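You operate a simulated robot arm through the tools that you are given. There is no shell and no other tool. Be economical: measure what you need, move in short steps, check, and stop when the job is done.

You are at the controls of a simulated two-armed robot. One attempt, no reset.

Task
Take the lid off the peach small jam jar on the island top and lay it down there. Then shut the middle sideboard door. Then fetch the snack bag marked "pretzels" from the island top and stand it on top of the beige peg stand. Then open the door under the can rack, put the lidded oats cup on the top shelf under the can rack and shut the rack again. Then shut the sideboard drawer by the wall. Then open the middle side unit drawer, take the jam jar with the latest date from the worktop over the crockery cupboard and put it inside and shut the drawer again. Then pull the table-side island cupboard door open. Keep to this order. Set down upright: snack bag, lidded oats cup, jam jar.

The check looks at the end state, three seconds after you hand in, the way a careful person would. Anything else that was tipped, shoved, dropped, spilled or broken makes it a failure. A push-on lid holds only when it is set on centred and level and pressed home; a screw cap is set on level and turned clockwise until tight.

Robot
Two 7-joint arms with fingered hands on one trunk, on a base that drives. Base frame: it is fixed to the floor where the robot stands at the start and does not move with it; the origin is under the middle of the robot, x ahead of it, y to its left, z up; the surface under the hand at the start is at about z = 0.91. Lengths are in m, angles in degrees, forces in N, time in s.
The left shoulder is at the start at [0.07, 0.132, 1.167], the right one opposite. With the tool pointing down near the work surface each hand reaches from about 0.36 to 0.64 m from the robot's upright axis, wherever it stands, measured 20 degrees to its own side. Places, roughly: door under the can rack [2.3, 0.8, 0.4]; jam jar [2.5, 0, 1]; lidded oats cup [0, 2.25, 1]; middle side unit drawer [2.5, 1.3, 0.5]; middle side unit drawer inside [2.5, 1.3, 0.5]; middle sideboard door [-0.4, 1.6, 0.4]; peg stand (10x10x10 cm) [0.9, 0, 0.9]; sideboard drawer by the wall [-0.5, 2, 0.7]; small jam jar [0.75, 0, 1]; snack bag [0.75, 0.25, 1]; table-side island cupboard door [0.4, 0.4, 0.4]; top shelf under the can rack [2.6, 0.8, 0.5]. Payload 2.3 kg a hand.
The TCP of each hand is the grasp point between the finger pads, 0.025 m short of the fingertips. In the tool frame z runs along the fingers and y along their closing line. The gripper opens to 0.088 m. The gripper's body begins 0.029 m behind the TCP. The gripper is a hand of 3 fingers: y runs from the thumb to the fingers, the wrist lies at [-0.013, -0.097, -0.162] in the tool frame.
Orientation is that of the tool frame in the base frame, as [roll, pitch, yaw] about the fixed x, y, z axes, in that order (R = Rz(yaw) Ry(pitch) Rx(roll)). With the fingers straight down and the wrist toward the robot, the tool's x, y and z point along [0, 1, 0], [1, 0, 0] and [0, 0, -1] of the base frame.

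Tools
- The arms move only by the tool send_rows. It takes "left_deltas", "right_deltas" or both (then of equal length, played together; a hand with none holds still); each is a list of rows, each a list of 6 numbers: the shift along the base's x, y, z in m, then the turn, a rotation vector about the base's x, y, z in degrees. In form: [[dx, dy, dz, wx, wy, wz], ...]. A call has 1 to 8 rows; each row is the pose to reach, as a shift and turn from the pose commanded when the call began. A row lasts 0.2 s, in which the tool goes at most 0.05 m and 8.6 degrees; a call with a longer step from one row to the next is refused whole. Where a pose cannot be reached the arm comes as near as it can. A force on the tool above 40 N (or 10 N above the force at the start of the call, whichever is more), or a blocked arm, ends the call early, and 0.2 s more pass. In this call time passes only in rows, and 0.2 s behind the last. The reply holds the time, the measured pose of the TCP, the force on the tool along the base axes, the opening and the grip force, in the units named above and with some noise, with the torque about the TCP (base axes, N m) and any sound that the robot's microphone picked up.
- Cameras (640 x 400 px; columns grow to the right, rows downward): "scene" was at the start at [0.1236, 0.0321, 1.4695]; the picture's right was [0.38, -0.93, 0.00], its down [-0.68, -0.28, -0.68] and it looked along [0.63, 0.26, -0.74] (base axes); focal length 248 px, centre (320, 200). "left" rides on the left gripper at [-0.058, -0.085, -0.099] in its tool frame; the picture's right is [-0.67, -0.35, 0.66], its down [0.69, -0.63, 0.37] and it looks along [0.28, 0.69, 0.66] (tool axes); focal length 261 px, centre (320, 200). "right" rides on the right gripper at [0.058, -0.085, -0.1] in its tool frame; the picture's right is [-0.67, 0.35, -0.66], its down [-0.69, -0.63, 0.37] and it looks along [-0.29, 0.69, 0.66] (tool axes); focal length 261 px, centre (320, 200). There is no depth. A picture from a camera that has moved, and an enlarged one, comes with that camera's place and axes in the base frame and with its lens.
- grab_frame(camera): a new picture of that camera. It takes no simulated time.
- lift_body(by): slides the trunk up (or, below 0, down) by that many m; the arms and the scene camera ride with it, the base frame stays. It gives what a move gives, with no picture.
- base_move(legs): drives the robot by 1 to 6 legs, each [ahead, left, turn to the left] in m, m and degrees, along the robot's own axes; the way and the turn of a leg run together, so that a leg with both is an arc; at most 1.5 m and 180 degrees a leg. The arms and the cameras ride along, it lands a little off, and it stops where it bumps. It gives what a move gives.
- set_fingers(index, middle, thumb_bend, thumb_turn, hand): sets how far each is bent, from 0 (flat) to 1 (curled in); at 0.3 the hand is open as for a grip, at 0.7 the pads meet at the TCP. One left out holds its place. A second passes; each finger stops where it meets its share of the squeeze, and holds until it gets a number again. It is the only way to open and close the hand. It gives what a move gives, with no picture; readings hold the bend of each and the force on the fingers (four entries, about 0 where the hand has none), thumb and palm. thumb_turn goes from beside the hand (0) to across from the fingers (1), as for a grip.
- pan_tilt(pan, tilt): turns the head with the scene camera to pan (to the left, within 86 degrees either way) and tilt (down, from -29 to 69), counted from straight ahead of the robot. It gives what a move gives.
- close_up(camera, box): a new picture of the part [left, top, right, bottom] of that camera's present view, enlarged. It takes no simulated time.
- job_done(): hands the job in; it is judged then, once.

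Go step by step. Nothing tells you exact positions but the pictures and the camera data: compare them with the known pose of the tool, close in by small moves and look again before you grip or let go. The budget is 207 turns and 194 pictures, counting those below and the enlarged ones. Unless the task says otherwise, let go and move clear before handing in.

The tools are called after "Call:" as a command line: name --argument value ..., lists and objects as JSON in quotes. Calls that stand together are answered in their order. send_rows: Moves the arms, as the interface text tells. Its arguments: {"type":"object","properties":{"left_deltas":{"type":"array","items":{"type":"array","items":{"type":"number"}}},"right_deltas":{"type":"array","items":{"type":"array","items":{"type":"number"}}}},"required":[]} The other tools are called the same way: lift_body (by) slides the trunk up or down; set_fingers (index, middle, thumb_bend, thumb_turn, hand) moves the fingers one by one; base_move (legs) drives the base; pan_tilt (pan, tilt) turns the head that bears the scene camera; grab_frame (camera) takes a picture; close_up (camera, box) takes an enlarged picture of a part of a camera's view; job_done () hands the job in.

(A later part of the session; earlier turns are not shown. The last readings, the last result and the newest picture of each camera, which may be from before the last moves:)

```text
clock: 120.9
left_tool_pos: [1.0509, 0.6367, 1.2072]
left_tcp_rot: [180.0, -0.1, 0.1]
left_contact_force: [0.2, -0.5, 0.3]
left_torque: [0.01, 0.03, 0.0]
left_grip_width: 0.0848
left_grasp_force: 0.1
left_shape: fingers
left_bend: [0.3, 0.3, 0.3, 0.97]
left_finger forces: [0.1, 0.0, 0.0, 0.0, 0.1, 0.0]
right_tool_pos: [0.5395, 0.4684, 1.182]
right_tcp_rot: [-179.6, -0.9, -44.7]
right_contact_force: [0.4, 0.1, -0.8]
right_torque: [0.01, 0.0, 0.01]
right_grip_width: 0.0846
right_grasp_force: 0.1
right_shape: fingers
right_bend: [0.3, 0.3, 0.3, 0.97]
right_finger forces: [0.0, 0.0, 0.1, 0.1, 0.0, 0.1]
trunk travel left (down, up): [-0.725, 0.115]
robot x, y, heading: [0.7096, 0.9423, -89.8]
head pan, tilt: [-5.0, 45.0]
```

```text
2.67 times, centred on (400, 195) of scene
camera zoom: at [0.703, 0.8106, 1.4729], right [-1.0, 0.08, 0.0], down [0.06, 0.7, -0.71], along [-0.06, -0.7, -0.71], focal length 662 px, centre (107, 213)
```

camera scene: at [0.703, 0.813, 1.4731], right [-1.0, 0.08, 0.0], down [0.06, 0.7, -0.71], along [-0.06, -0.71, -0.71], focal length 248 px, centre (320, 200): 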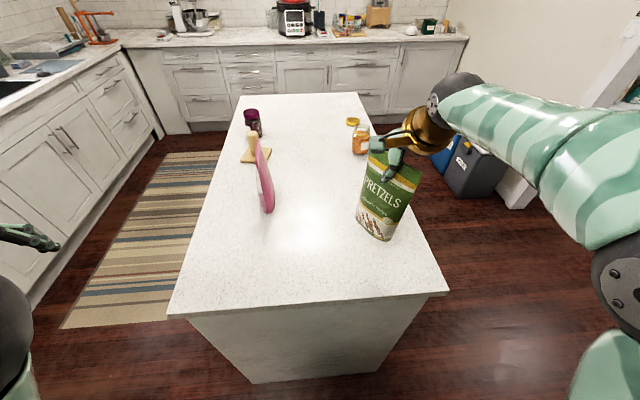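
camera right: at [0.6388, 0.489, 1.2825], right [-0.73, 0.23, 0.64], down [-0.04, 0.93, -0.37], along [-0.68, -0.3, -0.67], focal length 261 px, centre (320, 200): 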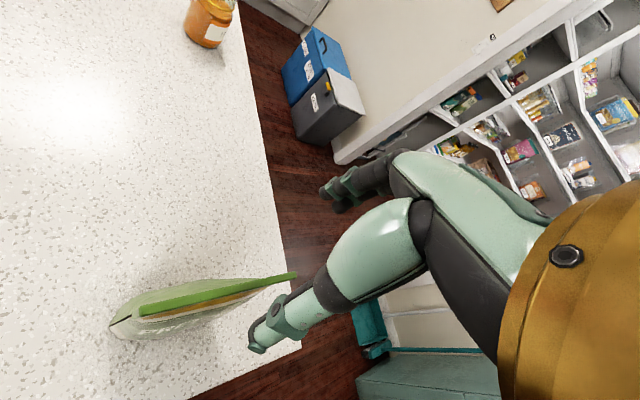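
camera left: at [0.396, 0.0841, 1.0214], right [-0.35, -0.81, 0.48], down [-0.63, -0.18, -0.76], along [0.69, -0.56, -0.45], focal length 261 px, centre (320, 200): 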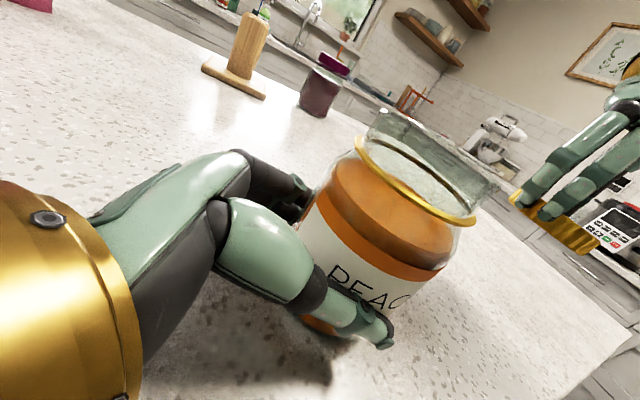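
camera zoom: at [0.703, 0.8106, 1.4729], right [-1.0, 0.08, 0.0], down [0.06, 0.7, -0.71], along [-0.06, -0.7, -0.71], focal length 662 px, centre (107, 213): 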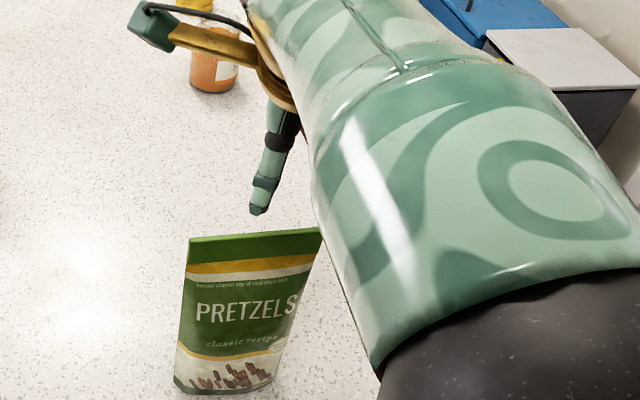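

On release the bag turned back and stands square at (0.558, 0.480). I'll re-align the hand and regrip with less finger curl.

Call:
send_rows --right_deltas '[[0.003, 0.002, 0, 0, 0, 8], [0.006, 0.004, 0, 0, 0, 16], [0.01, 0.007, 0, 0, 0, 24], [0.014, 0.01, 0, 0, 0, 32], [0.016, 0.011, 0, 0, 0, 40], [0.0165, 0.0115, 0, 0, 0, 44.5], [0.0165, 0.0115, -0.03, 0, 0, 44.5]]'

Call:
grab_frame --camera "right"

```text
clock: 122.5
left_tool_pos: [1.0509, 0.6361, 1.2071]
left_tcp_rot: [180.0, 0.0, 0.1]
left_contact_force: [0.7, -0.2, 0.3]
left_torque: [0.04, -0.01, 0.0]
left_grip_width: 0.0848
left_grasp_force: 0.0
left_shape: fingers
left_bend: [0.3, 0.3, 0.3, 0.97]
left_finger forces: [0.0, 0.1, 0.0, 0.1, 0.1, 0.0]
right_tool_pos: [0.5588, 0.4789, 1.1472]
right_tcp_rot: [-179.8, 0.1, 0.3]
right_contact_force: [0.2, 0.3, 0.8]
right_torque: [-0.02, -0.01, -0.02]
right_grip_width: 0.0847
right_grasp_force: 0.0
right_shape: fingers
right_bend: [0.3, 0.3, 0.3, 0.97]
right_finger forces: [0.0, 0.0, 0.2, 0.0, 0.0, 0.0]
trunk travel left (down, up): [-0.725, 0.115]
robot x, y, heading: [0.7119, 0.9401, -89.9]
head pan, tilt: [-5.0, 45.0]
```

```text
124 pictures are left
camera right: at [0.617, 0.5643, 1.2463], right [-0.67, -0.35, 0.66], down [-0.69, 0.63, -0.36], along [-0.28, -0.69, -0.66], focal length 261 px, centre (320, 200)
```

right: 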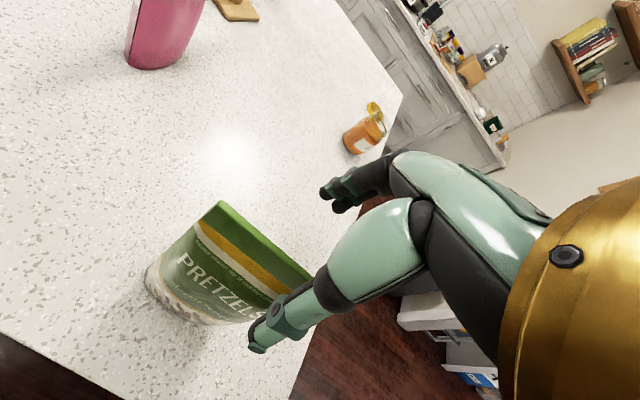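

Descending and closing gently.

Call:
send_rows --right_deltas '[[-0.0005, 0.001, -0.03, 0, 0, 0], [-0.0005, 0.001, -0.067, 0, 0, 0]]'

Call:
set_fingers --hand "right" --index 0.71 --middle 0.71 --thumb_bend 0.76

Call:
close_up --camera "scene" --box '[320, 120, 480, 270]'

```text
clock: 123.1
left_tool_pos: [1.0499, 0.6353, 1.2077]
left_tcp_rot: [-179.9, -0.2, 0.1]
left_contact_force: [0.4, -1.1, 0.1]
left_torque: [0.04, 0.01, -0.01]
left_grip_width: 0.085
left_grasp_force: 0.0
left_shape: fingers
left_bend: [0.3, 0.3, 0.3, 0.97]
left_finger forces: [0.0, 0.0, 0.1, 0.0, 0.0, 0.0]
right_tool_pos: [0.5584, 0.4778, 1.0803]
right_tcp_rot: [-179.7, 0.1, 0.3]
right_contact_force: [0.1, 0.6, -0.1]
right_torque: [-0.01, 0.03, -0.01]
right_grip_width: 0.0845
right_grasp_force: 0.1
right_shape: fingers
right_bend: [0.3, 0.3, 0.3, 0.97]
right_finger forces: [0.0, 0.0, 0.0, 0.1, 0.0, 0.1]
trunk travel left (down, up): [-0.725, 0.115]
robot x, y, heading: [0.7099, 0.9425, -89.8]
head pan, tilt: [-5.0, 45.0]
```

```text
clock: 124.1
left_tool_pos: [1.0512, 0.6358, 1.2076]
left_tcp_rot: [180.0, -0.2, 0.1]
left_contact_force: [-0.4, -0.9, 0.0]
left_torque: [0.0, 0.01, 0.0]
left_grip_width: 0.0847
left_grasp_force: 0.0
left_shape: fingers
left_bend: [0.3, 0.3, 0.3, 0.97]
left_finger forces: [0.1, 0.0, 0.1, 0.0, 0.1, 0.0]
right_tool_pos: [0.5588, 0.4782, 1.08]
right_tcp_rot: [-180.0, 0.2, 0.3]
right_contact_force: [0.3, -1.1, -0.1]
right_torque: [0.02, 0.0, 0.0]
right_grip_width: 0.0034
right_grasp_force: 7.1
right_shape: fingers
right_bend: [0.65, 0.69, 0.71, 0.96]
right_finger forces: [5.3, 1.7, 0.0, 0.0, 6.6, 0.0]
trunk travel left (down, up): [-0.725, 0.115]
robot x, y, heading: [0.7062, 0.9387, -89.8]
head pan, tilt: [-5.0, 45.0]
```

```text
2.67 times, centred on (400, 195) of scene
camera zoom: at [0.7029, 0.8109, 1.4729], right [-1.0, 0.08, 0.0], down [0.06, 0.7, -0.71], along [-0.06, -0.7, -0.71], focal length 662 px, centre (107, 213)
```

zoom: 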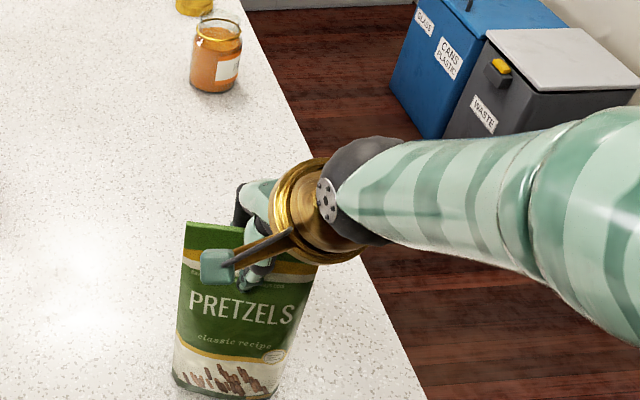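

A 7 N grip with the bag still square. I'll lift gently and check.

Call:
send_rows --right_deltas '[[0, 0, 0.02, 0, 0, 0], [0, 0, 0.05, 0, 0, 0], [0, 0.0, 0.08, 0, 0, 0], [0, 0.02, 0.11, 0, 0, 0], [0, 0.03, 0.13, 0, 0, 0]]'

Call:
close_up --camera "scene" --box '[320, 120, 480, 270]'

```text
clock: 125.3
left_tool_pos: [1.0479, 0.6361, 1.207]
left_tcp_rot: [179.9, -0.2, 0.1]
left_contact_force: [-0.5, -0.1, 0.6]
left_torque: [-0.01, 0.0, -0.01]
left_grip_width: 0.0847
left_grasp_force: 0.1
left_shape: fingers
left_bend: [0.3, 0.3, 0.3, 0.97]
left_finger forces: [0.0, 0.0, 0.0, 0.0, 0.0, 0.0]
right_tool_pos: [0.5579, 0.5108, 1.2136]
right_tcp_rot: [-179.8, 0.0, 0.3]
right_contact_force: [0.3, -1.0, 0.3]
right_torque: [0.01, 0.03, 0.02]
right_grip_width: 0.0032
right_grasp_force: 6.8
right_shape: fingers
right_bend: [0.65, 0.69, 0.71, 0.96]
right_finger forces: [5.0, 1.6, 0.0, 0.1, 6.7, 0.1]
trunk travel left (down, up): [-0.725, 0.115]
robot x, y, heading: [0.713, 0.9378, -89.9]
head pan, tilt: [-5.0, 45.0]
```

```text
2.67 times, centred on (400, 195) of scene
camera zoom: at [0.7001, 0.8114, 1.4729], right [-1.0, 0.08, 0.0], down [0.06, 0.7, -0.71], along [-0.06, -0.7, -0.71], focal length 662 px, centre (107, 213)
```

zoom: 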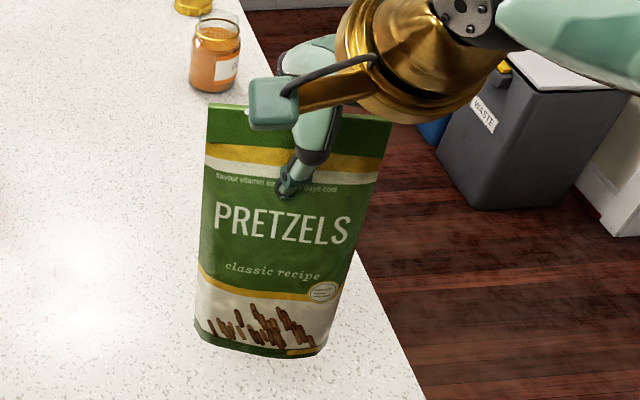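

The bag hangs upright. I'll raise the trunk 10 cm for clearance and carry it around the table end to the far side of the island, facing the peg stand.

Call:
lift_body --by 0.1

Call:
base_move --legs '[[-0.25, 0, 0], [0, 0.78, 0], [1.32, 0, 0], [0, 0, -90]]'

Call:
pan_tilt --pan 0 --tilt 45

Call:
grab_frame --camera "scene"

```text
clock: 126.7
left_tool_pos: [1.0498, 0.6364, 1.3075]
left_tcp_rot: [180.0, -0.2, 0.0]
left_contact_force: [-0.5, 0.5, -0.6]
left_torque: [-0.02, 0.0, -0.03]
left_grip_width: 0.085
left_grasp_force: 0.0
left_shape: fingers
left_bend: [0.3, 0.3, 0.3, 0.97]
left_finger forces: [0.0, 0.0, 0.0, 0.0, 0.0, 0.0]
right_tool_pos: [0.5593, 0.5095, 1.3127]
right_tcp_rot: [-179.9, 0.1, 0.4]
right_contact_force: [0.0, -0.7, -1.0]
right_torque: [-0.01, 0.02, -0.03]
right_grip_width: 0.0032
right_grasp_force: 6.8
right_shape: fingers
right_bend: [0.65, 0.69, 0.71, 0.96]
right_finger forces: [5.1, 1.6, 0.0, 0.1, 6.4, 0.0]
trunk travel left (down, up): [-0.825, 0.015]
robot x, y, heading: [0.7104, 0.9448, -89.9]
head pan, tilt: [-5.0, 45.0]
```

```text
clock: 142.3
left_tool_pos: [1.1843, -0.4634, 1.308]
left_tcp_rot: [179.9, -0.1, -89.5]
left_contact_force: [-0.3, 0.1, -1.2]
left_torque: [-0.01, -0.01, 0.03]
left_grip_width: 0.0848
left_grasp_force: 0.1
left_shape: fingers
left_bend: [0.3, 0.3, 0.3, 0.97]
left_finger forces: [0.0, 0.1, 0.1, 0.0, 0.1, 0.1]
right_tool_pos: [1.0533, 0.0267, 1.3134]
right_tcp_rot: [-179.9, 0.0, -89.2]
right_contact_force: [-0.4, 0.3, -1.1]
right_torque: [0.05, 0.02, 0.02]
right_grip_width: 0.0033
right_grasp_force: 6.3
right_shape: fingers
right_bend: [0.65, 0.69, 0.71, 0.96]
right_finger forces: [4.9, 1.5, 0.2, 0.1, 6.3, 0.0]
trunk travel left (down, up): [-0.825, 0.015]
robot x, y, heading: [1.4838, -0.1236, -179.5]
head pan, tilt: [-5.0, 45.0]
```

```text
clock: 142.9
left_tool_pos: [1.1847, -0.4631, 1.3074]
left_tcp_rot: [-179.9, -0.1, -89.4]
left_contact_force: [-0.3, 0.3, -0.5]
left_torque: [0.0, -0.03, 0.01]
left_grip_width: 0.0848
left_grasp_force: 0.0
left_shape: fingers
left_bend: [0.3, 0.3, 0.3, 0.97]
left_finger forces: [0.0, 0.0, 0.0, 0.1, 0.0, 0.0]
right_tool_pos: [1.054, 0.0264, 1.3124]
right_tcp_rot: [-179.9, 0.2, -89.1]
right_contact_force: [0.6, 0.6, -0.4]
right_torque: [0.02, 0.01, -0.02]
right_grip_width: 0.0032
right_grasp_force: 6.0
right_shape: fingers
right_bend: [0.65, 0.69, 0.71, 0.96]
right_finger forces: [4.8, 1.5, 0.0, 0.0, 6.4, 0.0]
trunk travel left (down, up): [-0.825, 0.015]
robot x, y, heading: [1.4865, -0.1244, -179.4]
head pan, tilt: [0.0, 45.0]
```

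```text
121 pictures are left
camera scene: at [1.3535, -0.1197, 1.5729], right [-0.01, 1.0, 0.0], down [0.71, 0.01, -0.71], along [-0.71, -0.01, -0.71], focal length 248 px, centre (320, 200)
```

scene: 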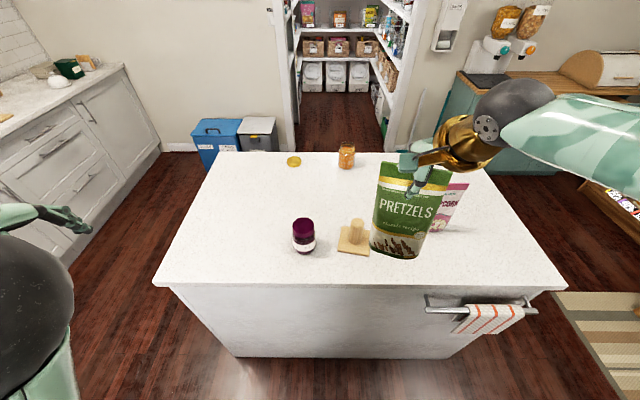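

The peg stand is right ahead. I'll zoom for exact positions of peg and bag.

Call:
close_up --camera "scene" --box '[280, 150, 480, 275]'

Call:
grab_frame --camera "right"

```text
3.20 times, centred on (380, 212) of scene
camera zoom: at [1.3535, -0.1197, 1.5729], right [-0.01, 1.0, 0.0], down [0.71, 0.01, -0.71], along [-0.71, -0.01, -0.71], focal length 794 px, centre (128, 160)
```

zoom: 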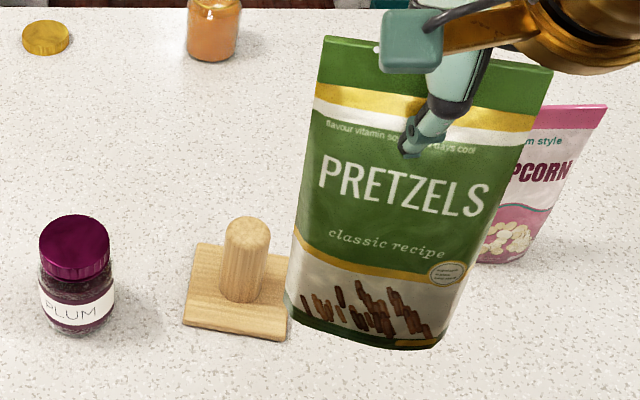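

```text
119 pictures are left
camera right: at [1.1388, -0.0295, 1.4112], right [-0.36, 0.66, 0.66], down [0.62, 0.69, -0.36], along [-0.7, 0.28, -0.66], focal length 261 px, centre (320, 200)
```

right: 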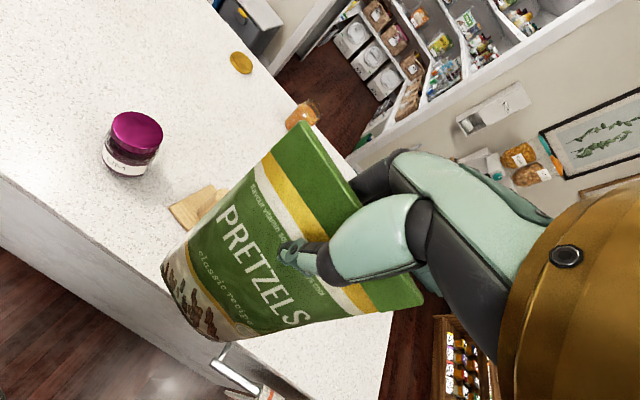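

Triangulating: the bag hangs upright (yawed 16°), bottom centre about (1.056, 0.022); the peg axis is at (0.880, -0.016), top 1.01. I'll drive 0.1 m nearer, shift the bag over the peg and look again.

Call:
base_move --legs '[[0.1, 0, 0]]'

Call:
send_rows --right_deltas '[[-0.025, -0.013, 0, 0, 0, 0], [-0.05, -0.026, 0, 0, 0, 0], [-0.076, -0.038, 0, 0, 0, 0]]'

Call:
lift_body --by -0.08

Call:
close_up --camera "scene" --box '[280, 150, 480, 275]'

Call:
grab_frame --camera "left"

```text
clock: 144.1
left_tool_pos: [1.0899, -0.463, 1.31]
left_tcp_rot: [179.6, -0.1, -89.5]
left_contact_force: [0.6, -0.1, 0.1]
left_torque: [0.02, 0.02, 0.01]
left_grip_width: 0.0846
left_grasp_force: 0.0
left_shape: fingers
left_bend: [0.3, 0.3, 0.3, 0.97]
left_finger forces: [0.1, 0.1, 0.1, 0.0, 0.0, 0.1]
right_tool_pos: [0.9588, 0.027, 1.3141]
right_tcp_rot: [179.7, 0.0, -89.4]
right_contact_force: [0.9, -0.7, -0.8]
right_torque: [0.02, 0.03, 0.0]
right_grip_width: 0.0029
right_grasp_force: 7.0
right_shape: fingers
right_bend: [0.65, 0.69, 0.71, 0.96]
right_finger forces: [4.9, 1.5, 0.1, 0.1, 6.2, 0.0]
trunk travel left (down, up): [-0.825, 0.015]
robot x, y, heading: [1.3849, -0.1214, -179.3]
head pan, tilt: [0.0, 45.0]
```

```text
clock: 144.9
left_tool_pos: [1.0815, -0.4652, 1.3061]
left_tcp_rot: [180.0, 0.0, -89.5]
left_contact_force: [-0.3, -0.1, 0.6]
left_torque: [-0.02, -0.01, -0.02]
left_grip_width: 0.0847
left_grasp_force: 0.0
left_shape: fingers
left_bend: [0.3, 0.3, 0.3, 0.97]
left_finger forces: [0.0, 0.1, 0.0, 0.1, 0.0, 0.1]
right_tool_pos: [0.8758, -0.0141, 1.3133]
right_tcp_rot: [-179.7, 0.3, -89.2]
right_contact_force: [-0.5, -0.2, -0.4]
right_torque: [0.02, 0.02, 0.03]
right_grip_width: 0.0031
right_grasp_force: 6.2
right_shape: fingers
right_bend: [0.65, 0.69, 0.71, 0.96]
right_finger forces: [4.8, 1.5, 0.1, 0.0, 6.3, 0.0]
trunk travel left (down, up): [-0.825, 0.015]
robot x, y, heading: [1.3856, -0.1146, -179.2]
head pan, tilt: [0.0, 45.0]
```

```text
clock: 146.1
left_tool_pos: [1.0833, -0.4636, 1.2277]
left_tcp_rot: [180.0, -0.1, -89.5]
left_contact_force: [-0.3, 0.0, -1.2]
left_torque: [0.03, -0.01, 0.04]
left_grip_width: 0.085
left_grasp_force: 0.0
left_shape: fingers
left_bend: [0.3, 0.3, 0.3, 0.97]
left_finger forces: [0.0, 0.0, 0.0, 0.1, 0.0, 0.0]
right_tool_pos: [0.8781, -0.0124, 1.2336]
right_tcp_rot: [-179.8, 0.1, -89.2]
right_contact_force: [0.9, 0.5, -0.3]
right_torque: [-0.01, 0.01, 0.01]
right_grip_width: 0.003
right_grasp_force: 6.0
right_shape: fingers
right_bend: [0.65, 0.69, 0.71, 0.96]
right_finger forces: [4.9, 1.5, 0.0, 0.0, 6.3, 0.0]
trunk travel left (down, up): [-0.745, 0.095]
robot x, y, heading: [1.3819, -0.1191, -179.2]
head pan, tilt: [0.0, 45.0]
```

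```text
3.20 times, centred on (380, 212) of scene
camera zoom: at [1.2528, -0.1205, 1.4929], right [-0.01, 1.0, 0.0], down [0.71, 0.01, -0.71], along [-0.71, -0.01, -0.71], focal length 794 px, centre (128, 160)
```

zoom: 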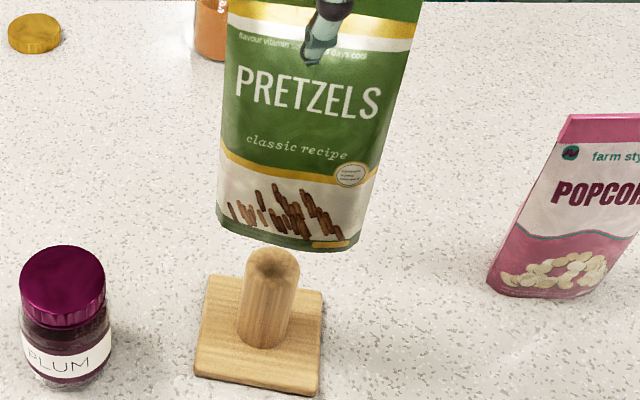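

```text
117 pictures are left
camera left: at [1.1669, -0.4053, 1.326], right [0.34, 0.67, -0.66], down [0.64, -0.68, -0.37], along [-0.69, -0.29, -0.66], focal length 261 px, centre (320, 200)
```

left: 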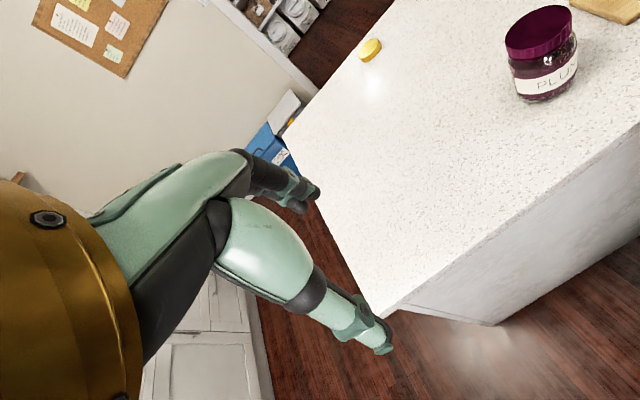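

I want a side view of bag and peg. I'll swing the left hand out so its camera looks level across at them, well clear of the plum jar.

Call:
send_rows --left_deltas '[[-0.01, 0.01, -0.03, 0, 0, -8.4], [-0.025, 0.02, -0.06, 0, 0, -16.8], [-0.04, 0.03, -0.09, 0, 0, -25.2], [-0.055, 0.04, -0.12, 0, 0, -33.6], [-0.07, 0.05, -0.15, 0, 0, -42], [-0.08, 0.06, -0.18, 0, 0, -50.4], [-0.09, 0.065, -0.21, 0, 0, -58.8], [-0.1, 0.07, -0.23, 0, 0, -67.2]]'

Call:
send_rows --left_deltas '[[0, 0, 0, 0, 0, -8.4], [0, 0, 0, 0, 0, -16.8], [0, 0, 0, 0, 0, -22]]'

Call:
grab_frame --camera "left"

```text
clock: 147.9
left_tool_pos: [0.9849, -0.3926, 0.9973]
left_tcp_rot: [179.9, 0.0, -156.8]
left_contact_force: [0.0, 0.0, 0.7]
left_torque: [0.0, -0.03, 0.01]
left_grip_width: 0.0847
left_grasp_force: 0.0
left_shape: fingers
left_bend: [0.3, 0.3, 0.3, 0.97]
left_finger forces: [0.1, 0.0, 0.0, 0.1, 0.0, 0.1]
right_tool_pos: [0.8768, -0.0137, 1.2322]
right_tcp_rot: [-179.8, 0.1, -89.3]
right_contact_force: [-0.6, 0.1, -0.6]
right_torque: [-0.02, 0.02, -0.01]
right_grip_width: 0.0033
right_grasp_force: 6.0
right_shape: fingers
right_bend: [0.65, 0.69, 0.71, 0.96]
right_finger forces: [4.9, 1.5, 0.0, 0.1, 6.2, 0.0]
trunk travel left (down, up): [-0.745, 0.095]
robot x, y, heading: [1.386, -0.1251, -179.3]
head pan, tilt: [0.0, 45.0]
```

```text
clock: 148.7
left_tool_pos: [0.9836, -0.3934, 0.9974]
left_tcp_rot: [180.0, 0.0, -178.9]
left_contact_force: [-0.4, 0.4, 0.1]
left_torque: [-0.01, -0.01, -0.01]
left_grip_width: 0.085
left_grasp_force: 0.1
left_shape: fingers
left_bend: [0.3, 0.3, 0.3, 0.97]
left_finger forces: [0.1, 0.1, 0.1, 0.0, 0.1, 0.1]
right_tool_pos: [0.8775, -0.0131, 1.2324]
right_tcp_rot: [-179.9, 0.1, -89.3]
right_contact_force: [-0.3, -0.1, -1.3]
right_torque: [0.0, -0.05, -0.01]
right_grip_width: 0.0031
right_grasp_force: 6.4
right_shape: fingers
right_bend: [0.65, 0.69, 0.71, 0.96]
right_finger forces: [4.9, 1.6, 0.0, 0.0, 6.2, 0.0]
trunk travel left (down, up): [-0.745, 0.095]
robot x, y, heading: [1.3846, -0.1216, -179.3]
head pan, tilt: [0.0, 45.0]
```

```text
116 pictures are left
camera left: at [1.043, -0.4778, 1.0963], right [0.68, -0.33, -0.66], down [-0.67, -0.64, -0.37], along [-0.3, 0.69, -0.66], focal length 261 px, centre (320, 200)
```

left: 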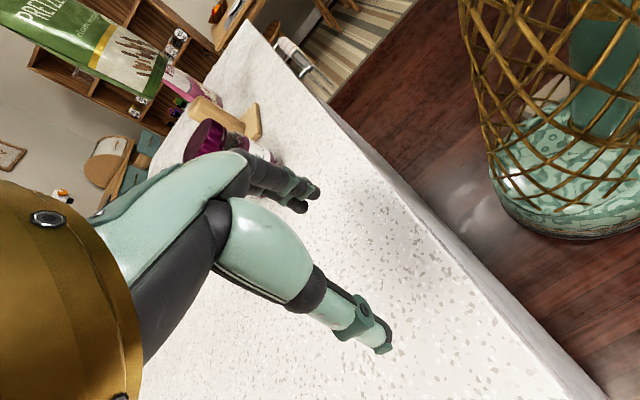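

Call:
close_up --camera "left" --box '[80, 20, 288, 150]'

```text
3.08 times, centred on (184, 85) of left
camera zoom: at [1.043, -0.4778, 1.0963], right [0.68, -0.33, -0.66], down [-0.67, -0.64, -0.37], along [-0.3, 0.69, -0.66], focal length 802 px, centre (738, 554)
```

zoom: 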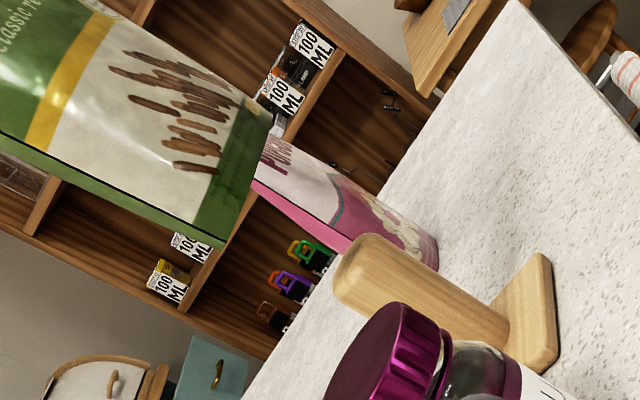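

From both views the bag leans ~3° (its +y side high) and its bottom centre is at about (0.874, -0.007). I'll correct the roll by -3.5°, shift slightly and lower to just above the peg.

Call:
send_rows --right_deltas '[[0.002, 0, -0.015, -1.7, 0, 0], [0.004, 0, -0.03, -3.5, 0, 0], [0.004, 0, -0.043, -3.5, 0, 0]]'

Call:
close_up --camera "left" --box '[80, 20, 288, 150]'

Call:
close_up --camera "scene" --box '[300, 150, 420, 275]'

```text
clock: 149.5
left_tool_pos: [0.9825, -0.3937, 0.9981]
left_tcp_rot: [179.8, -0.1, -178.7]
left_contact_force: [-0.4, -0.5, -0.2]
left_torque: [0.0, 0.03, 0.03]
left_grip_width: 0.0852
left_grasp_force: 0.0
left_shape: fingers
left_bend: [0.3, 0.3, 0.3, 0.97]
left_finger forces: [0.0, 0.1, 0.0, 0.0, 0.0, 0.1]
right_tool_pos: [0.8814, -0.0133, 1.19]
right_tcp_rot: [-179.9, -3.5, -89.3]
right_contact_force: [0.3, -0.2, -0.9]
right_torque: [0.0, 0.0, 0.06]
right_grip_width: 0.0029
right_grasp_force: 6.6
right_shape: fingers
right_bend: [0.65, 0.69, 0.71, 0.96]
right_finger forces: [4.9, 1.5, 0.1, 0.0, 6.2, 0.0]
trunk travel left (down, up): [-0.745, 0.095]
robot x, y, heading: [1.3812, -0.1145, -179.2]
head pan, tilt: [0.0, 45.0]
```

```text
3.08 times, centred on (184, 85) of left
camera zoom: at [1.043, -0.4778, 1.0962], right [0.68, -0.33, -0.66], down [-0.67, -0.64, -0.37], along [-0.3, 0.69, -0.66], focal length 802 px, centre (738, 554)
```

zoom: 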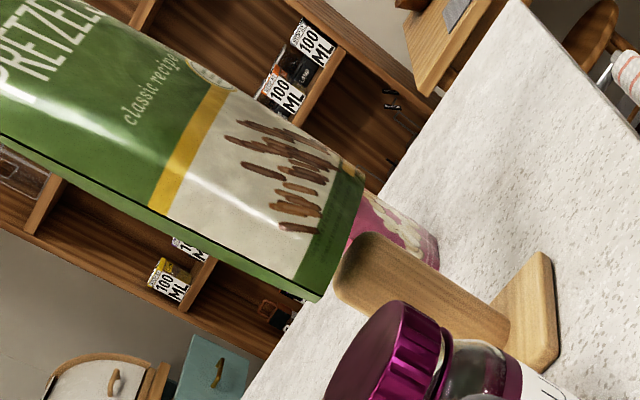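

```text
3.20 times, centred on (360, 212) of scene
camera zoom: at [1.2524, -0.1207, 1.4929], right [-0.01, 1.0, 0.0], down [0.71, 0.01, -0.71], along [-0.71, -0.01, -0.71], focal length 794 px, centre (192, 160)
```

zoom: 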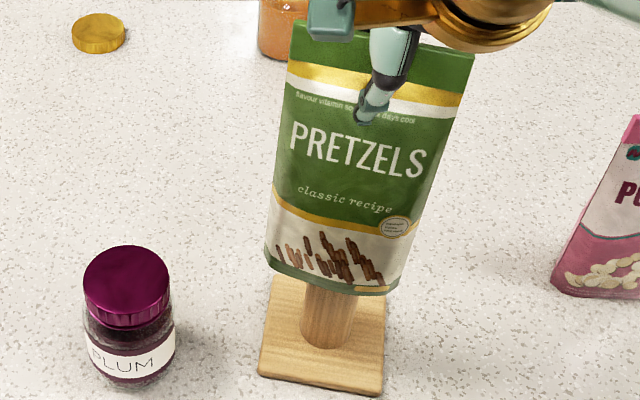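

Re-measuring, the bag's bottom sits about 1 cm off to (+x, -y) with a small lean. I'll correct that with +3.5° about y, +1° about x and a small shift, then check again.

Call:
send_rows --right_deltas '[[-0.001, 0.003, 0.004, 0.5, 1.7, 0], [-0.002, 0.007, 0.004, 1, 3.5, 0]]'

Call:
close_up --camera "left" --box '[80, 20, 288, 150]'

Call:
close_up --camera "scene" --box '[300, 150, 420, 275]'

```text
clock: 150.1
left_tool_pos: [0.9849, -0.3943, 0.9979]
left_tcp_rot: [179.9, -0.1, -178.6]
left_contact_force: [-0.9, -0.1, -0.5]
left_torque: [0.0, 0.01, 0.02]
left_grip_width: 0.0849
left_grasp_force: 0.0
left_shape: fingers
left_bend: [0.3, 0.3, 0.3, 0.97]
left_finger forces: [0.1, 0.0, 0.0, 0.0, 0.1, 0.1]
right_tool_pos: [0.8793, -0.0053, 1.1948]
right_tcp_rot: [176.5, -2.4, -89.0]
right_contact_force: [-0.6, 0.4, -0.5]
right_torque: [0.02, 0.02, -0.01]
right_grip_width: 0.0032
right_grasp_force: 6.2
right_shape: fingers
right_bend: [0.65, 0.69, 0.71, 0.96]
right_finger forces: [4.9, 1.5, 0.0, 0.0, 6.2, 0.0]
trunk travel left (down, up): [-0.745, 0.095]
robot x, y, heading: [1.3852, -0.1198, -179.3]
head pan, tilt: [0.0, 45.0]
```

```text
3.08 times, centred on (184, 85) of left
camera zoom: at [1.0433, -0.4777, 1.0963], right [0.68, -0.33, -0.66], down [-0.67, -0.64, -0.37], along [-0.3, 0.69, -0.66], focal length 802 px, centre (738, 554)
```

zoom: 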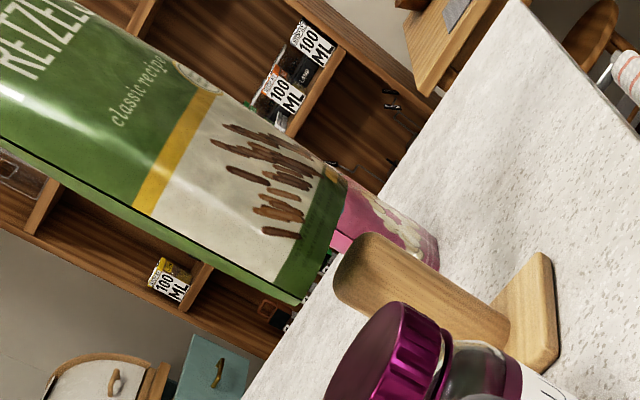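

```text
3.20 times, centred on (360, 212) of scene
camera zoom: at [1.2528, -0.1204, 1.4929], right [-0.01, 1.0, 0.0], down [0.71, 0.01, -0.71], along [-0.71, -0.01, -0.71], focal length 794 px, centre (192, 160)
```

zoom: 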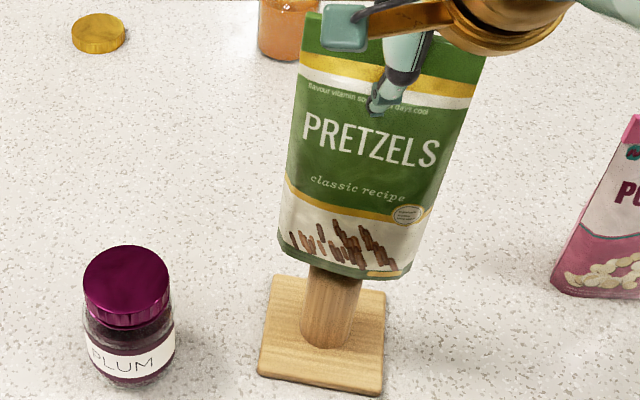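

Now the bag's bottom centre is at about (0.882, -0.0155), over the peg axis. I'll lower until contact.

Call:
send_rows --right_deltas '[[0, 0, -0.008, 0, 0, 0], [0, 0, -0.013, 0, 0, 0], [0, 0, -0.015, 0, 0, 0]]'

Call:
close_up --camera "left" --box '[80, 20, 288, 150]'

```text
clock: 150.9
left_tool_pos: [0.9847, -0.393, 0.9982]
left_tcp_rot: [179.9, -0.1, -178.7]
left_contact_force: [-0.2, 0.9, 0.0]
left_torque: [-0.05, 0.01, -0.04]
left_grip_width: 0.0849
left_grasp_force: 0.1
left_shape: fingers
left_bend: [0.3, 0.3, 0.3, 0.97]
left_finger forces: [0.0, 0.0, 0.0, 0.0, 0.0, 0.1]
right_tool_pos: [0.88, -0.0061, 1.1792]
right_tcp_rot: [176.5, -2.4, -89.0]
right_contact_force: [0.5, 0.0, 1.8]
right_torque: [-0.02, 0.03, 0.01]
right_grip_width: 0.0028
right_grasp_force: 7.1
right_shape: fingers
right_bend: [0.65, 0.69, 0.71, 0.96]
right_finger forces: [5.3, 1.8, 0.1, 0.1, 7.3, 0.1]
trunk travel left (down, up): [-0.745, 0.095]
robot x, y, heading: [1.3823, -0.1208, -179.4]
head pan, tilt: [0.0, 45.0]
```

```text
3.08 times, centred on (184, 85) of left
camera zoom: at [1.0445, -0.4781, 1.0966], right [0.68, -0.33, -0.66], down [-0.67, -0.64, -0.37], along [-0.3, 0.69, -0.66], focal length 802 px, centre (738, 554)
```

zoom: 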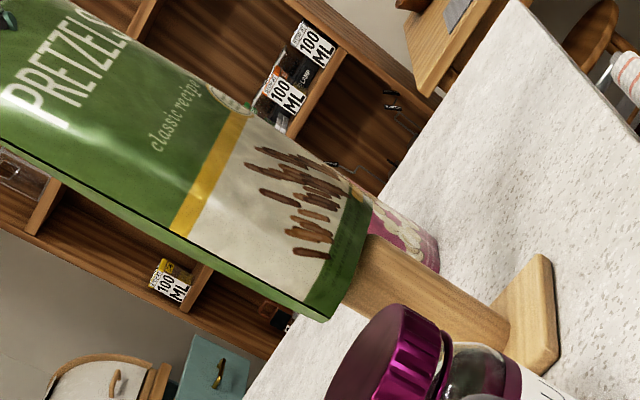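

Contact at 2–3 N and well centred. I'll press 1.5 mm more to seat it, then ease the fingers open in stages.

Call:
send_rows --right_deltas '[[0, 0, -0.0015, 0, 0, 0]]'

Call:
set_fingers --hand "right" --index 0.63 --middle 0.65 --thumb_bend 0.67

Call:
close_up --camera "left" --box '[80, 20, 288, 150]'

Call:
close_up --camera "scene" --box '[300, 150, 420, 275]'

```text
clock: 151.3
left_tool_pos: [0.9862, -0.3945, 0.9985]
left_tcp_rot: [180.0, -0.2, -178.6]
left_contact_force: [0.6, -0.2, 0.7]
left_torque: [0.0, 0.0, -0.01]
left_grip_width: 0.0849
left_grasp_force: 0.0
left_shape: fingers
left_bend: [0.3, 0.3, 0.3, 0.97]
left_finger forces: [0.0, 0.0, 0.1, 0.0, 0.0, 0.0]
right_tool_pos: [0.8821, -0.0077, 1.1787]
right_tcp_rot: [176.4, -2.4, -89.0]
right_contact_force: [1.3, 0.2, 6.2]
right_torque: [-0.01, 0.0, 0.02]
right_grip_width: 0.003
right_grasp_force: 7.8
right_shape: fingers
right_bend: [0.65, 0.69, 0.71, 0.96]
right_finger forces: [5.9, 2.3, 0.0, 0.2, 8.3, 0.0]
trunk travel left (down, up): [-0.745, 0.095]
robot x, y, heading: [1.3837, -0.12, -179.4]
head pan, tilt: [0.0, 45.0]
```

```text
clock: 152.3
left_tool_pos: [0.9858, -0.3936, 0.9989]
left_tcp_rot: [179.9, 0.0, -178.7]
left_contact_force: [-1.2, 0.1, 0.5]
left_torque: [-0.02, 0.01, -0.01]
left_grip_width: 0.0849
left_grasp_force: 0.1
left_shape: fingers
left_bend: [0.3, 0.3, 0.3, 0.97]
left_finger forces: [0.0, 0.0, 0.1, 0.0, 0.0, 0.0]
right_tool_pos: [0.8795, -0.0055, 1.1774]
right_tcp_rot: [176.7, -2.4, -89.0]
right_contact_force: [-0.5, 1.0, 0.0]
right_torque: [-0.01, 0.02, -0.01]
right_grip_width: 0.0093
right_grasp_force: 0.0
right_shape: fingers
right_bend: [0.63, 0.65, 0.67, 0.97]
right_finger forces: [0.3, 0.0, 0.0, 0.0, 0.1, 0.0]
trunk travel left (down, up): [-0.745, 0.095]
robot x, y, heading: [1.3839, -0.123, -179.5]
head pan, tilt: [0.0, 45.0]
```

```text
3.08 times, centred on (184, 85) of left
camera zoom: at [1.0432, -0.4777, 1.0963], right [0.68, -0.33, -0.66], down [-0.67, -0.64, -0.37], along [-0.3, 0.69, -0.66], focal length 802 px, centre (738, 554)
```

zoom: 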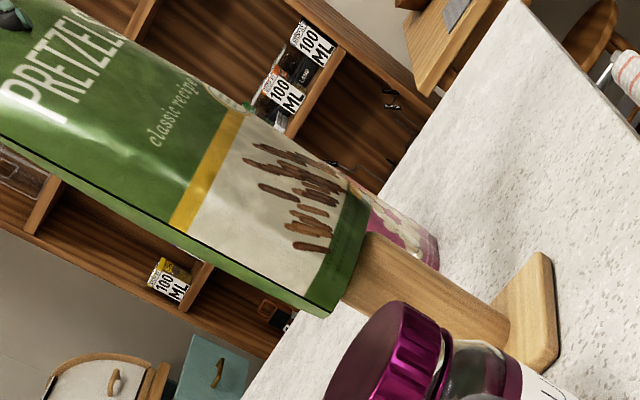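

```text
3.20 times, centred on (360, 212) of scene
camera zoom: at [1.2526, -0.1205, 1.4929], right [-0.01, 1.0, 0.0], down [0.71, 0.01, -0.71], along [-0.71, -0.01, -0.71], focal length 794 px, centre (192, 160)
```

zoom: 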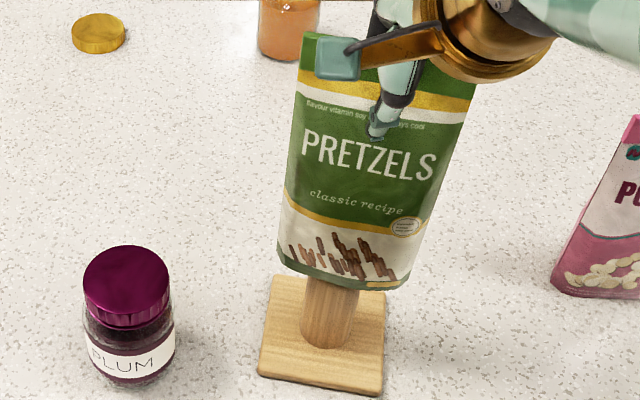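

The grip is zero and the bag stands within the cage of the fingers. I'll open wider and watch.

Call:
set_fingers --hand "right" --index 0.52 --middle 0.52 --thumb_bend 0.52

Call:
close_up --camera "scene" --box '[300, 150, 420, 275]'

```text
clock: 153.3
left_tool_pos: [0.9835, -0.3945, 0.9972]
left_tcp_rot: [-180.0, 0.0, -178.7]
left_contact_force: [-0.4, 0.0, 0.6]
left_torque: [0.02, 0.02, 0.0]
left_grip_width: 0.0849
left_grasp_force: 0.0
left_shape: fingers
left_bend: [0.3, 0.3, 0.3, 0.97]
left_finger forces: [0.0, 0.0, 0.0, 0.0, 0.0, 0.0]
right_tool_pos: [0.8799, -0.0068, 1.1778]
right_tcp_rot: [176.6, -2.4, -89.0]
right_contact_force: [-0.1, -0.4, 0.2]
right_torque: [0.0, 0.02, 0.0]
right_grip_width: 0.0366
right_grasp_force: 0.0
right_shape: fingers
right_bend: [0.52, 0.52, 0.52, 0.97]
right_finger forces: [0.0, 0.0, 0.0, 0.1, 0.0, 0.0]
trunk travel left (down, up): [-0.745, 0.095]
robot x, y, heading: [1.3848, -0.1211, -179.5]
head pan, tilt: [0.0, 45.0]
```

```text
3.20 times, centred on (360, 212) of scene
camera zoom: at [1.2528, -0.1205, 1.4929], right [-0.01, 1.0, 0.0], down [0.71, 0.01, -0.71], along [-0.71, -0.01, -0.71], focal length 794 px, centre (192, 160)
```

zoom: 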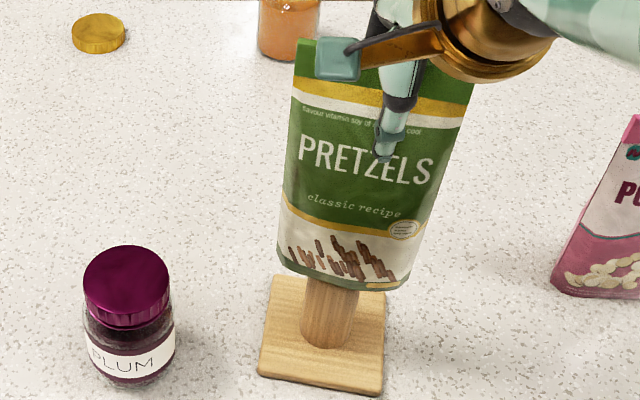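

It stands by itself. Opening fully and looking again before lifting away.

Call:
set_fingers --hand "right" --index 0.3 --middle 0.3 --thumb_bend 0.3

Call:
close_up --camera "scene" --box '[300, 150, 420, 275]'

Call:
close_up --camera "left" --box '[0, 0, 288, 180]'

```text
clock: 154.3
left_tool_pos: [0.9847, -0.394, 0.9987]
left_tcp_rot: [179.8, 0.1, -178.7]
left_contact_force: [-0.9, -0.6, -0.5]
left_torque: [-0.01, 0.01, 0.0]
left_grip_width: 0.0851
left_grasp_force: 0.0
left_shape: fingers
left_bend: [0.3, 0.3, 0.3, 0.97]
left_finger forces: [0.0, 0.0, 0.0, 0.0, 0.0, 0.1]
right_tool_pos: [0.8797, -0.0066, 1.1776]
right_tcp_rot: [176.6, -2.4, -89.1]
right_contact_force: [-0.3, -0.1, 0.3]
right_torque: [-0.03, 0.0, -0.01]
right_grip_width: 0.0842
right_grasp_force: 0.0
right_shape: fingers
right_bend: [0.3, 0.3, 0.3, 0.97]
right_finger forces: [0.1, 0.0, 0.0, 0.0, 0.0, 0.1]
trunk travel left (down, up): [-0.745, 0.095]
robot x, y, heading: [1.3816, -0.1194, -179.4]
head pan, tilt: [0.0, 45.0]
```

```text
3.20 times, centred on (360, 212) of scene
camera zoom: at [1.2528, -0.1205, 1.4929], right [-0.01, 1.0, 0.0], down [0.71, 0.01, -0.71], along [-0.71, -0.01, -0.71], focal length 794 px, centre (192, 160)
```

zoom: 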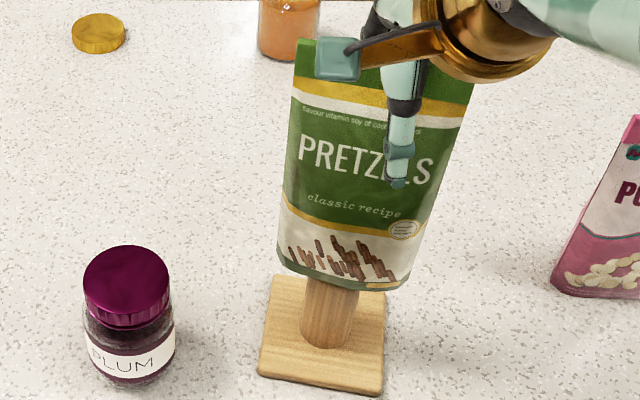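

```text
2.22 times, centred on (144, 90) of left
camera zoom: at [1.0433, -0.4777, 1.0963], right [0.68, -0.33, -0.66], down [-0.67, -0.64, -0.37], along [-0.3, 0.69, -0.66], focal length 579 px, centre (711, 444)
```

zoom: 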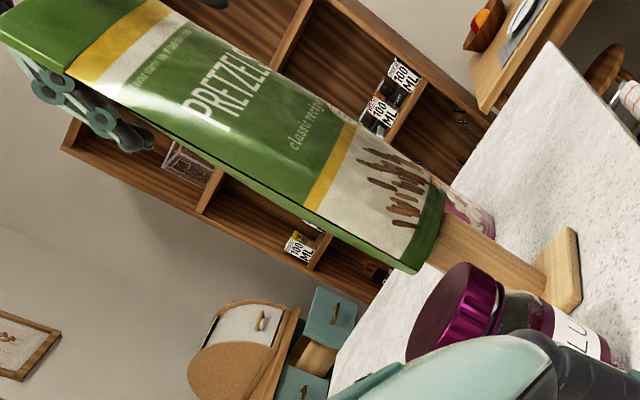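

The bag stands stably on the peg. I'll lift the trunk straight up to clear it, then back away.

Call:
lift_body --by 0.09

Call:
grab_frame --camera "scene"

```text
clock: 155.5
left_tool_pos: [0.984, -0.3937, 1.0883]
left_tcp_rot: [180.0, -0.1, -178.7]
left_contact_force: [-0.2, 0.0, -0.2]
left_torque: [-0.03, 0.0, 0.0]
left_grip_width: 0.085
left_grasp_force: 0.2
left_shape: fingers
left_bend: [0.3, 0.3, 0.3, 0.97]
left_finger forces: [0.0, 0.1, 0.0, 0.0, 0.0, 0.0]
right_tool_pos: [0.8781, -0.0068, 1.2671]
right_tcp_rot: [176.6, -2.4, -89.1]
right_contact_force: [-0.1, 0.7, 0.7]
right_torque: [0.01, 0.05, -0.01]
right_grip_width: 0.0845
right_grasp_force: 0.0
right_shape: fingers
right_bend: [0.3, 0.3, 0.3, 0.97]
right_finger forces: [0.0, 0.0, 0.1, 0.0, 0.0, 0.1]
trunk travel left (down, up): [-0.835, 0.005]
robot x, y, heading: [1.384, -0.1205, -179.5]
head pan, tilt: [0.0, 45.0]
```

```text
104 pictures are left
camera scene: at [1.2527, -0.1205, 1.5829], right [-0.01, 1.0, 0.0], down [0.71, 0.01, -0.71], along [-0.71, -0.01, -0.71], focal length 248 px, centre (320, 200)
```

scene: 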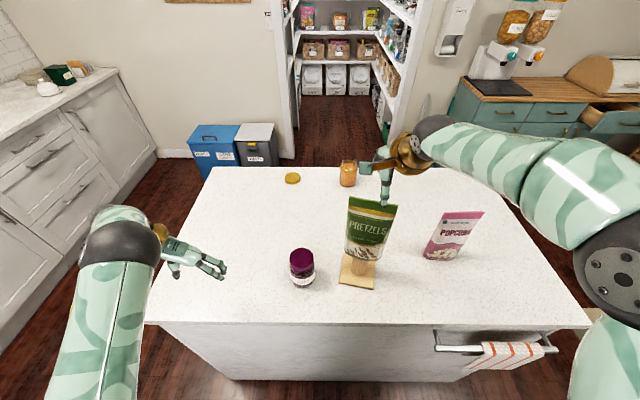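

Clear. I'll back off, restore both arms to carry poses, and turn to the side unit.

Call:
base_move --legs '[[-0.22, 0, 0]]'

Call:
send_rows --left_deltas '[[0.01, -0.01, 0.02, 0, 0, 8.5], [0.02, -0.02, 0.04, 0, 0, 17], [0.03, -0.03, 0.06, 0, 0, 25.5], [0.05, -0.04, 0.08, 0, 0, 34], [0.07, -0.05, 0.1, 0, 0, 42.5], [0.08, -0.06, 0.12, 0, 0, 51], [0.09, -0.065, 0.13, 0, 0, 59.5], [0.1, -0.07, 0.14, 0, 0, 68]]' --right_deltas '[[0.02, 0.01, 0, 1, -2, 0], [0.05, 0.02, 0, 2.2, -3.5, 0], [0.08, 0.03, 0, 2.2, -3.5, 0], [0.1, 0.04, 0, 2.2, -3.5, 0], [0.11, 0.04, 0, 2.2, -3.5, 0], [0.11, 0.04, 0, 2.2, -3.5, 0], [0.11, 0.04, 0, 2.2, -3.5, 0], [0.11, 0.04, 0, 2.2, -3.5, 0]]'

Call:
send_rows --left_deltas '[[0, 0, 0, 0, 0, 8.5], [0, 0, 0, 0, 0, 17], [0, 0, 0, 0, 0, 21]]'

Call:
base_move --legs '[[0, -0.9, 0], [0, 0, -179]]'

Call:
pan_tilt --pan 0 --tilt 40

Call:
grab_frame --camera "scene"

```text
clock: 157.2
left_tool_pos: [1.2004, -0.3919, 1.0865]
left_tcp_rot: [179.9, 0.2, -178.5]
left_contact_force: [-0.6, -1.0, 0.3]
left_torque: [0.02, -0.07, -0.03]
left_grip_width: 0.0848
left_grasp_force: 0.0
left_shape: fingers
left_bend: [0.3, 0.3, 0.3, 0.97]
left_finger forces: [0.0, 0.0, 0.1, 0.0, 0.0, 0.0]
right_tool_pos: [1.094, -0.0037, 1.2656]
right_tcp_rot: [176.8, -2.4, -89.0]
right_contact_force: [0.3, -0.2, 0.0]
right_torque: [0.01, -0.02, -0.01]
right_grip_width: 0.0846
right_grasp_force: 0.0
right_shape: fingers
right_bend: [0.3, 0.3, 0.3, 0.97]
right_finger forces: [0.0, 0.0, 0.0, 0.0, 0.1, 0.0]
trunk travel left (down, up): [-0.835, 0.005]
robot x, y, heading: [1.6048, -0.1213, -179.3]
head pan, tilt: [0.0, 45.0]
```

```text
clock: 159.0
left_tool_pos: [1.3023, -0.4604, 1.2278]
left_tcp_rot: [179.9, -0.2, -110.5]
left_contact_force: [0.9, -0.1, 0.2]
left_torque: [0.01, 0.01, 0.02]
left_grip_width: 0.085
left_grasp_force: 0.1
left_shape: fingers
left_bend: [0.3, 0.3, 0.3, 0.97]
left_finger forces: [0.0, 0.0, 0.0, 0.0, 0.0, 0.0]
right_tool_pos: [1.2082, 0.0376, 1.2682]
right_tcp_rot: [-179.9, -0.3, -89.1]
right_contact_force: [-1.3, 0.0, 0.1]
right_torque: [-0.01, -0.02, 0.0]
right_grip_width: 0.0842
right_grasp_force: 0.1
right_shape: fingers
right_bend: [0.3, 0.3, 0.3, 0.97]
right_finger forces: [0.1, 0.1, 0.0, 0.0, 0.1, 0.1]
trunk travel left (down, up): [-0.835, 0.005]
robot x, y, heading: [1.601, -0.1216, -179.2]
head pan, tilt: [0.0, 45.0]
```

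```text
clock: 159.8
left_tool_pos: [1.302, -0.4609, 1.2288]
left_tcp_rot: [179.9, -0.2, -89.5]
left_contact_force: [1.2, 0.2, -0.3]
left_torque: [-0.01, 0.02, 0.02]
left_grip_width: 0.0851
left_grasp_force: 0.1
left_shape: fingers
left_bend: [0.3, 0.3, 0.3, 0.97]
left_finger forces: [0.0, 0.0, 0.0, 0.0, 0.0, 0.0]
right_tool_pos: [1.2076, 0.0368, 1.2688]
right_tcp_rot: [-180.0, -0.4, -89.1]
right_contact_force: [0.0, -0.4, -0.3]
right_torque: [0.0, -0.02, 0.0]
right_grip_width: 0.0847
right_grasp_force: 0.0
right_shape: fingers
right_bend: [0.3, 0.3, 0.3, 0.97]
right_finger forces: [0.1, 0.1, 0.1, 0.0, 0.0, 0.1]
trunk travel left (down, up): [-0.835, 0.005]
robot x, y, heading: [1.6013, -0.1168, -179.2]
head pan, tilt: [0.0, 45.0]
```

```text
clock: 171.8
left_tool_pos: [1.8791, 1.1258, 1.2283]
left_tcp_rot: [-180.0, -0.1, 92.1]
left_contact_force: [0.3, -0.1, 0.2]
left_torque: [0.02, -0.02, -0.01]
left_grip_width: 0.085
left_grasp_force: 0.1
left_shape: fingers
left_bend: [0.3, 0.3, 0.3, 0.97]
left_finger forces: [0.1, 0.0, 0.0, 0.0, 0.0, 0.0]
right_tool_pos: [1.9883, 0.6299, 1.2685]
right_tcp_rot: [-179.9, -0.3, 92.5]
right_contact_force: [0.4, 0.0, -0.6]
right_torque: [-0.01, 0.01, -0.02]
right_grip_width: 0.0847
right_grasp_force: 0.1
right_shape: fingers
right_bend: [0.3, 0.3, 0.3, 0.97]
right_finger forces: [0.0, 0.0, 0.0, 0.1, 0.0, 0.1]
trunk travel left (down, up): [-0.835, 0.005]
robot x, y, heading: [1.5904, 0.7754, 2.4]
head pan, tilt: [0.0, 45.0]
```

```text
clock: 172.5
left_tool_pos: [1.8788, 1.1248, 1.2272]
left_tcp_rot: [-179.9, -0.2, 92.0]
left_contact_force: [0.1, 0.1, 0.1]
left_torque: [-0.04, -0.03, 0.01]
left_grip_width: 0.0849
left_grasp_force: 0.0
left_shape: fingers
left_bend: [0.3, 0.3, 0.3, 0.97]
left_finger forces: [0.0, 0.0, 0.0, 0.0, 0.0, 0.1]
right_tool_pos: [1.9873, 0.6307, 1.2677]
right_tcp_rot: [-179.9, -0.3, 92.6]
right_contact_force: [-1.1, -0.4, -0.7]
right_torque: [-0.02, -0.02, 0.0]
right_grip_width: 0.0844
right_grasp_force: 0.0
right_shape: fingers
right_bend: [0.3, 0.3, 0.3, 0.97]
right_finger forces: [0.0, 0.0, 0.0, 0.1, 0.0, 0.1]
trunk travel left (down, up): [-0.835, 0.005]
robot x, y, heading: [1.5863, 0.7751, 2.5]
head pan, tilt: [0.0, 40.0]
```

```text
103 pictures are left
camera scene: at [1.7238, 0.7812, 1.5902], right [0.04, -1.0, 0.0], down [-0.64, -0.03, -0.77], along [0.77, 0.03, -0.64], focal length 248 px, centre (320, 200)
```

scene: 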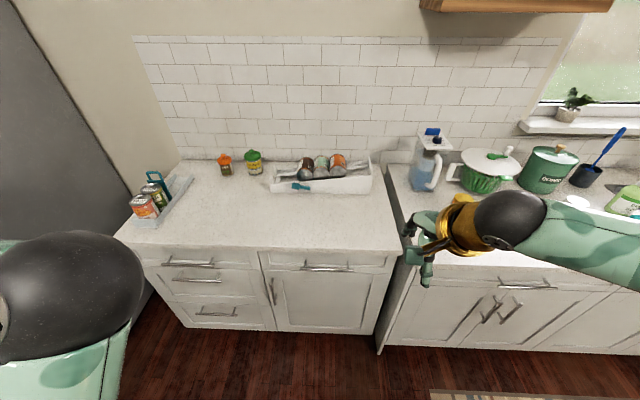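

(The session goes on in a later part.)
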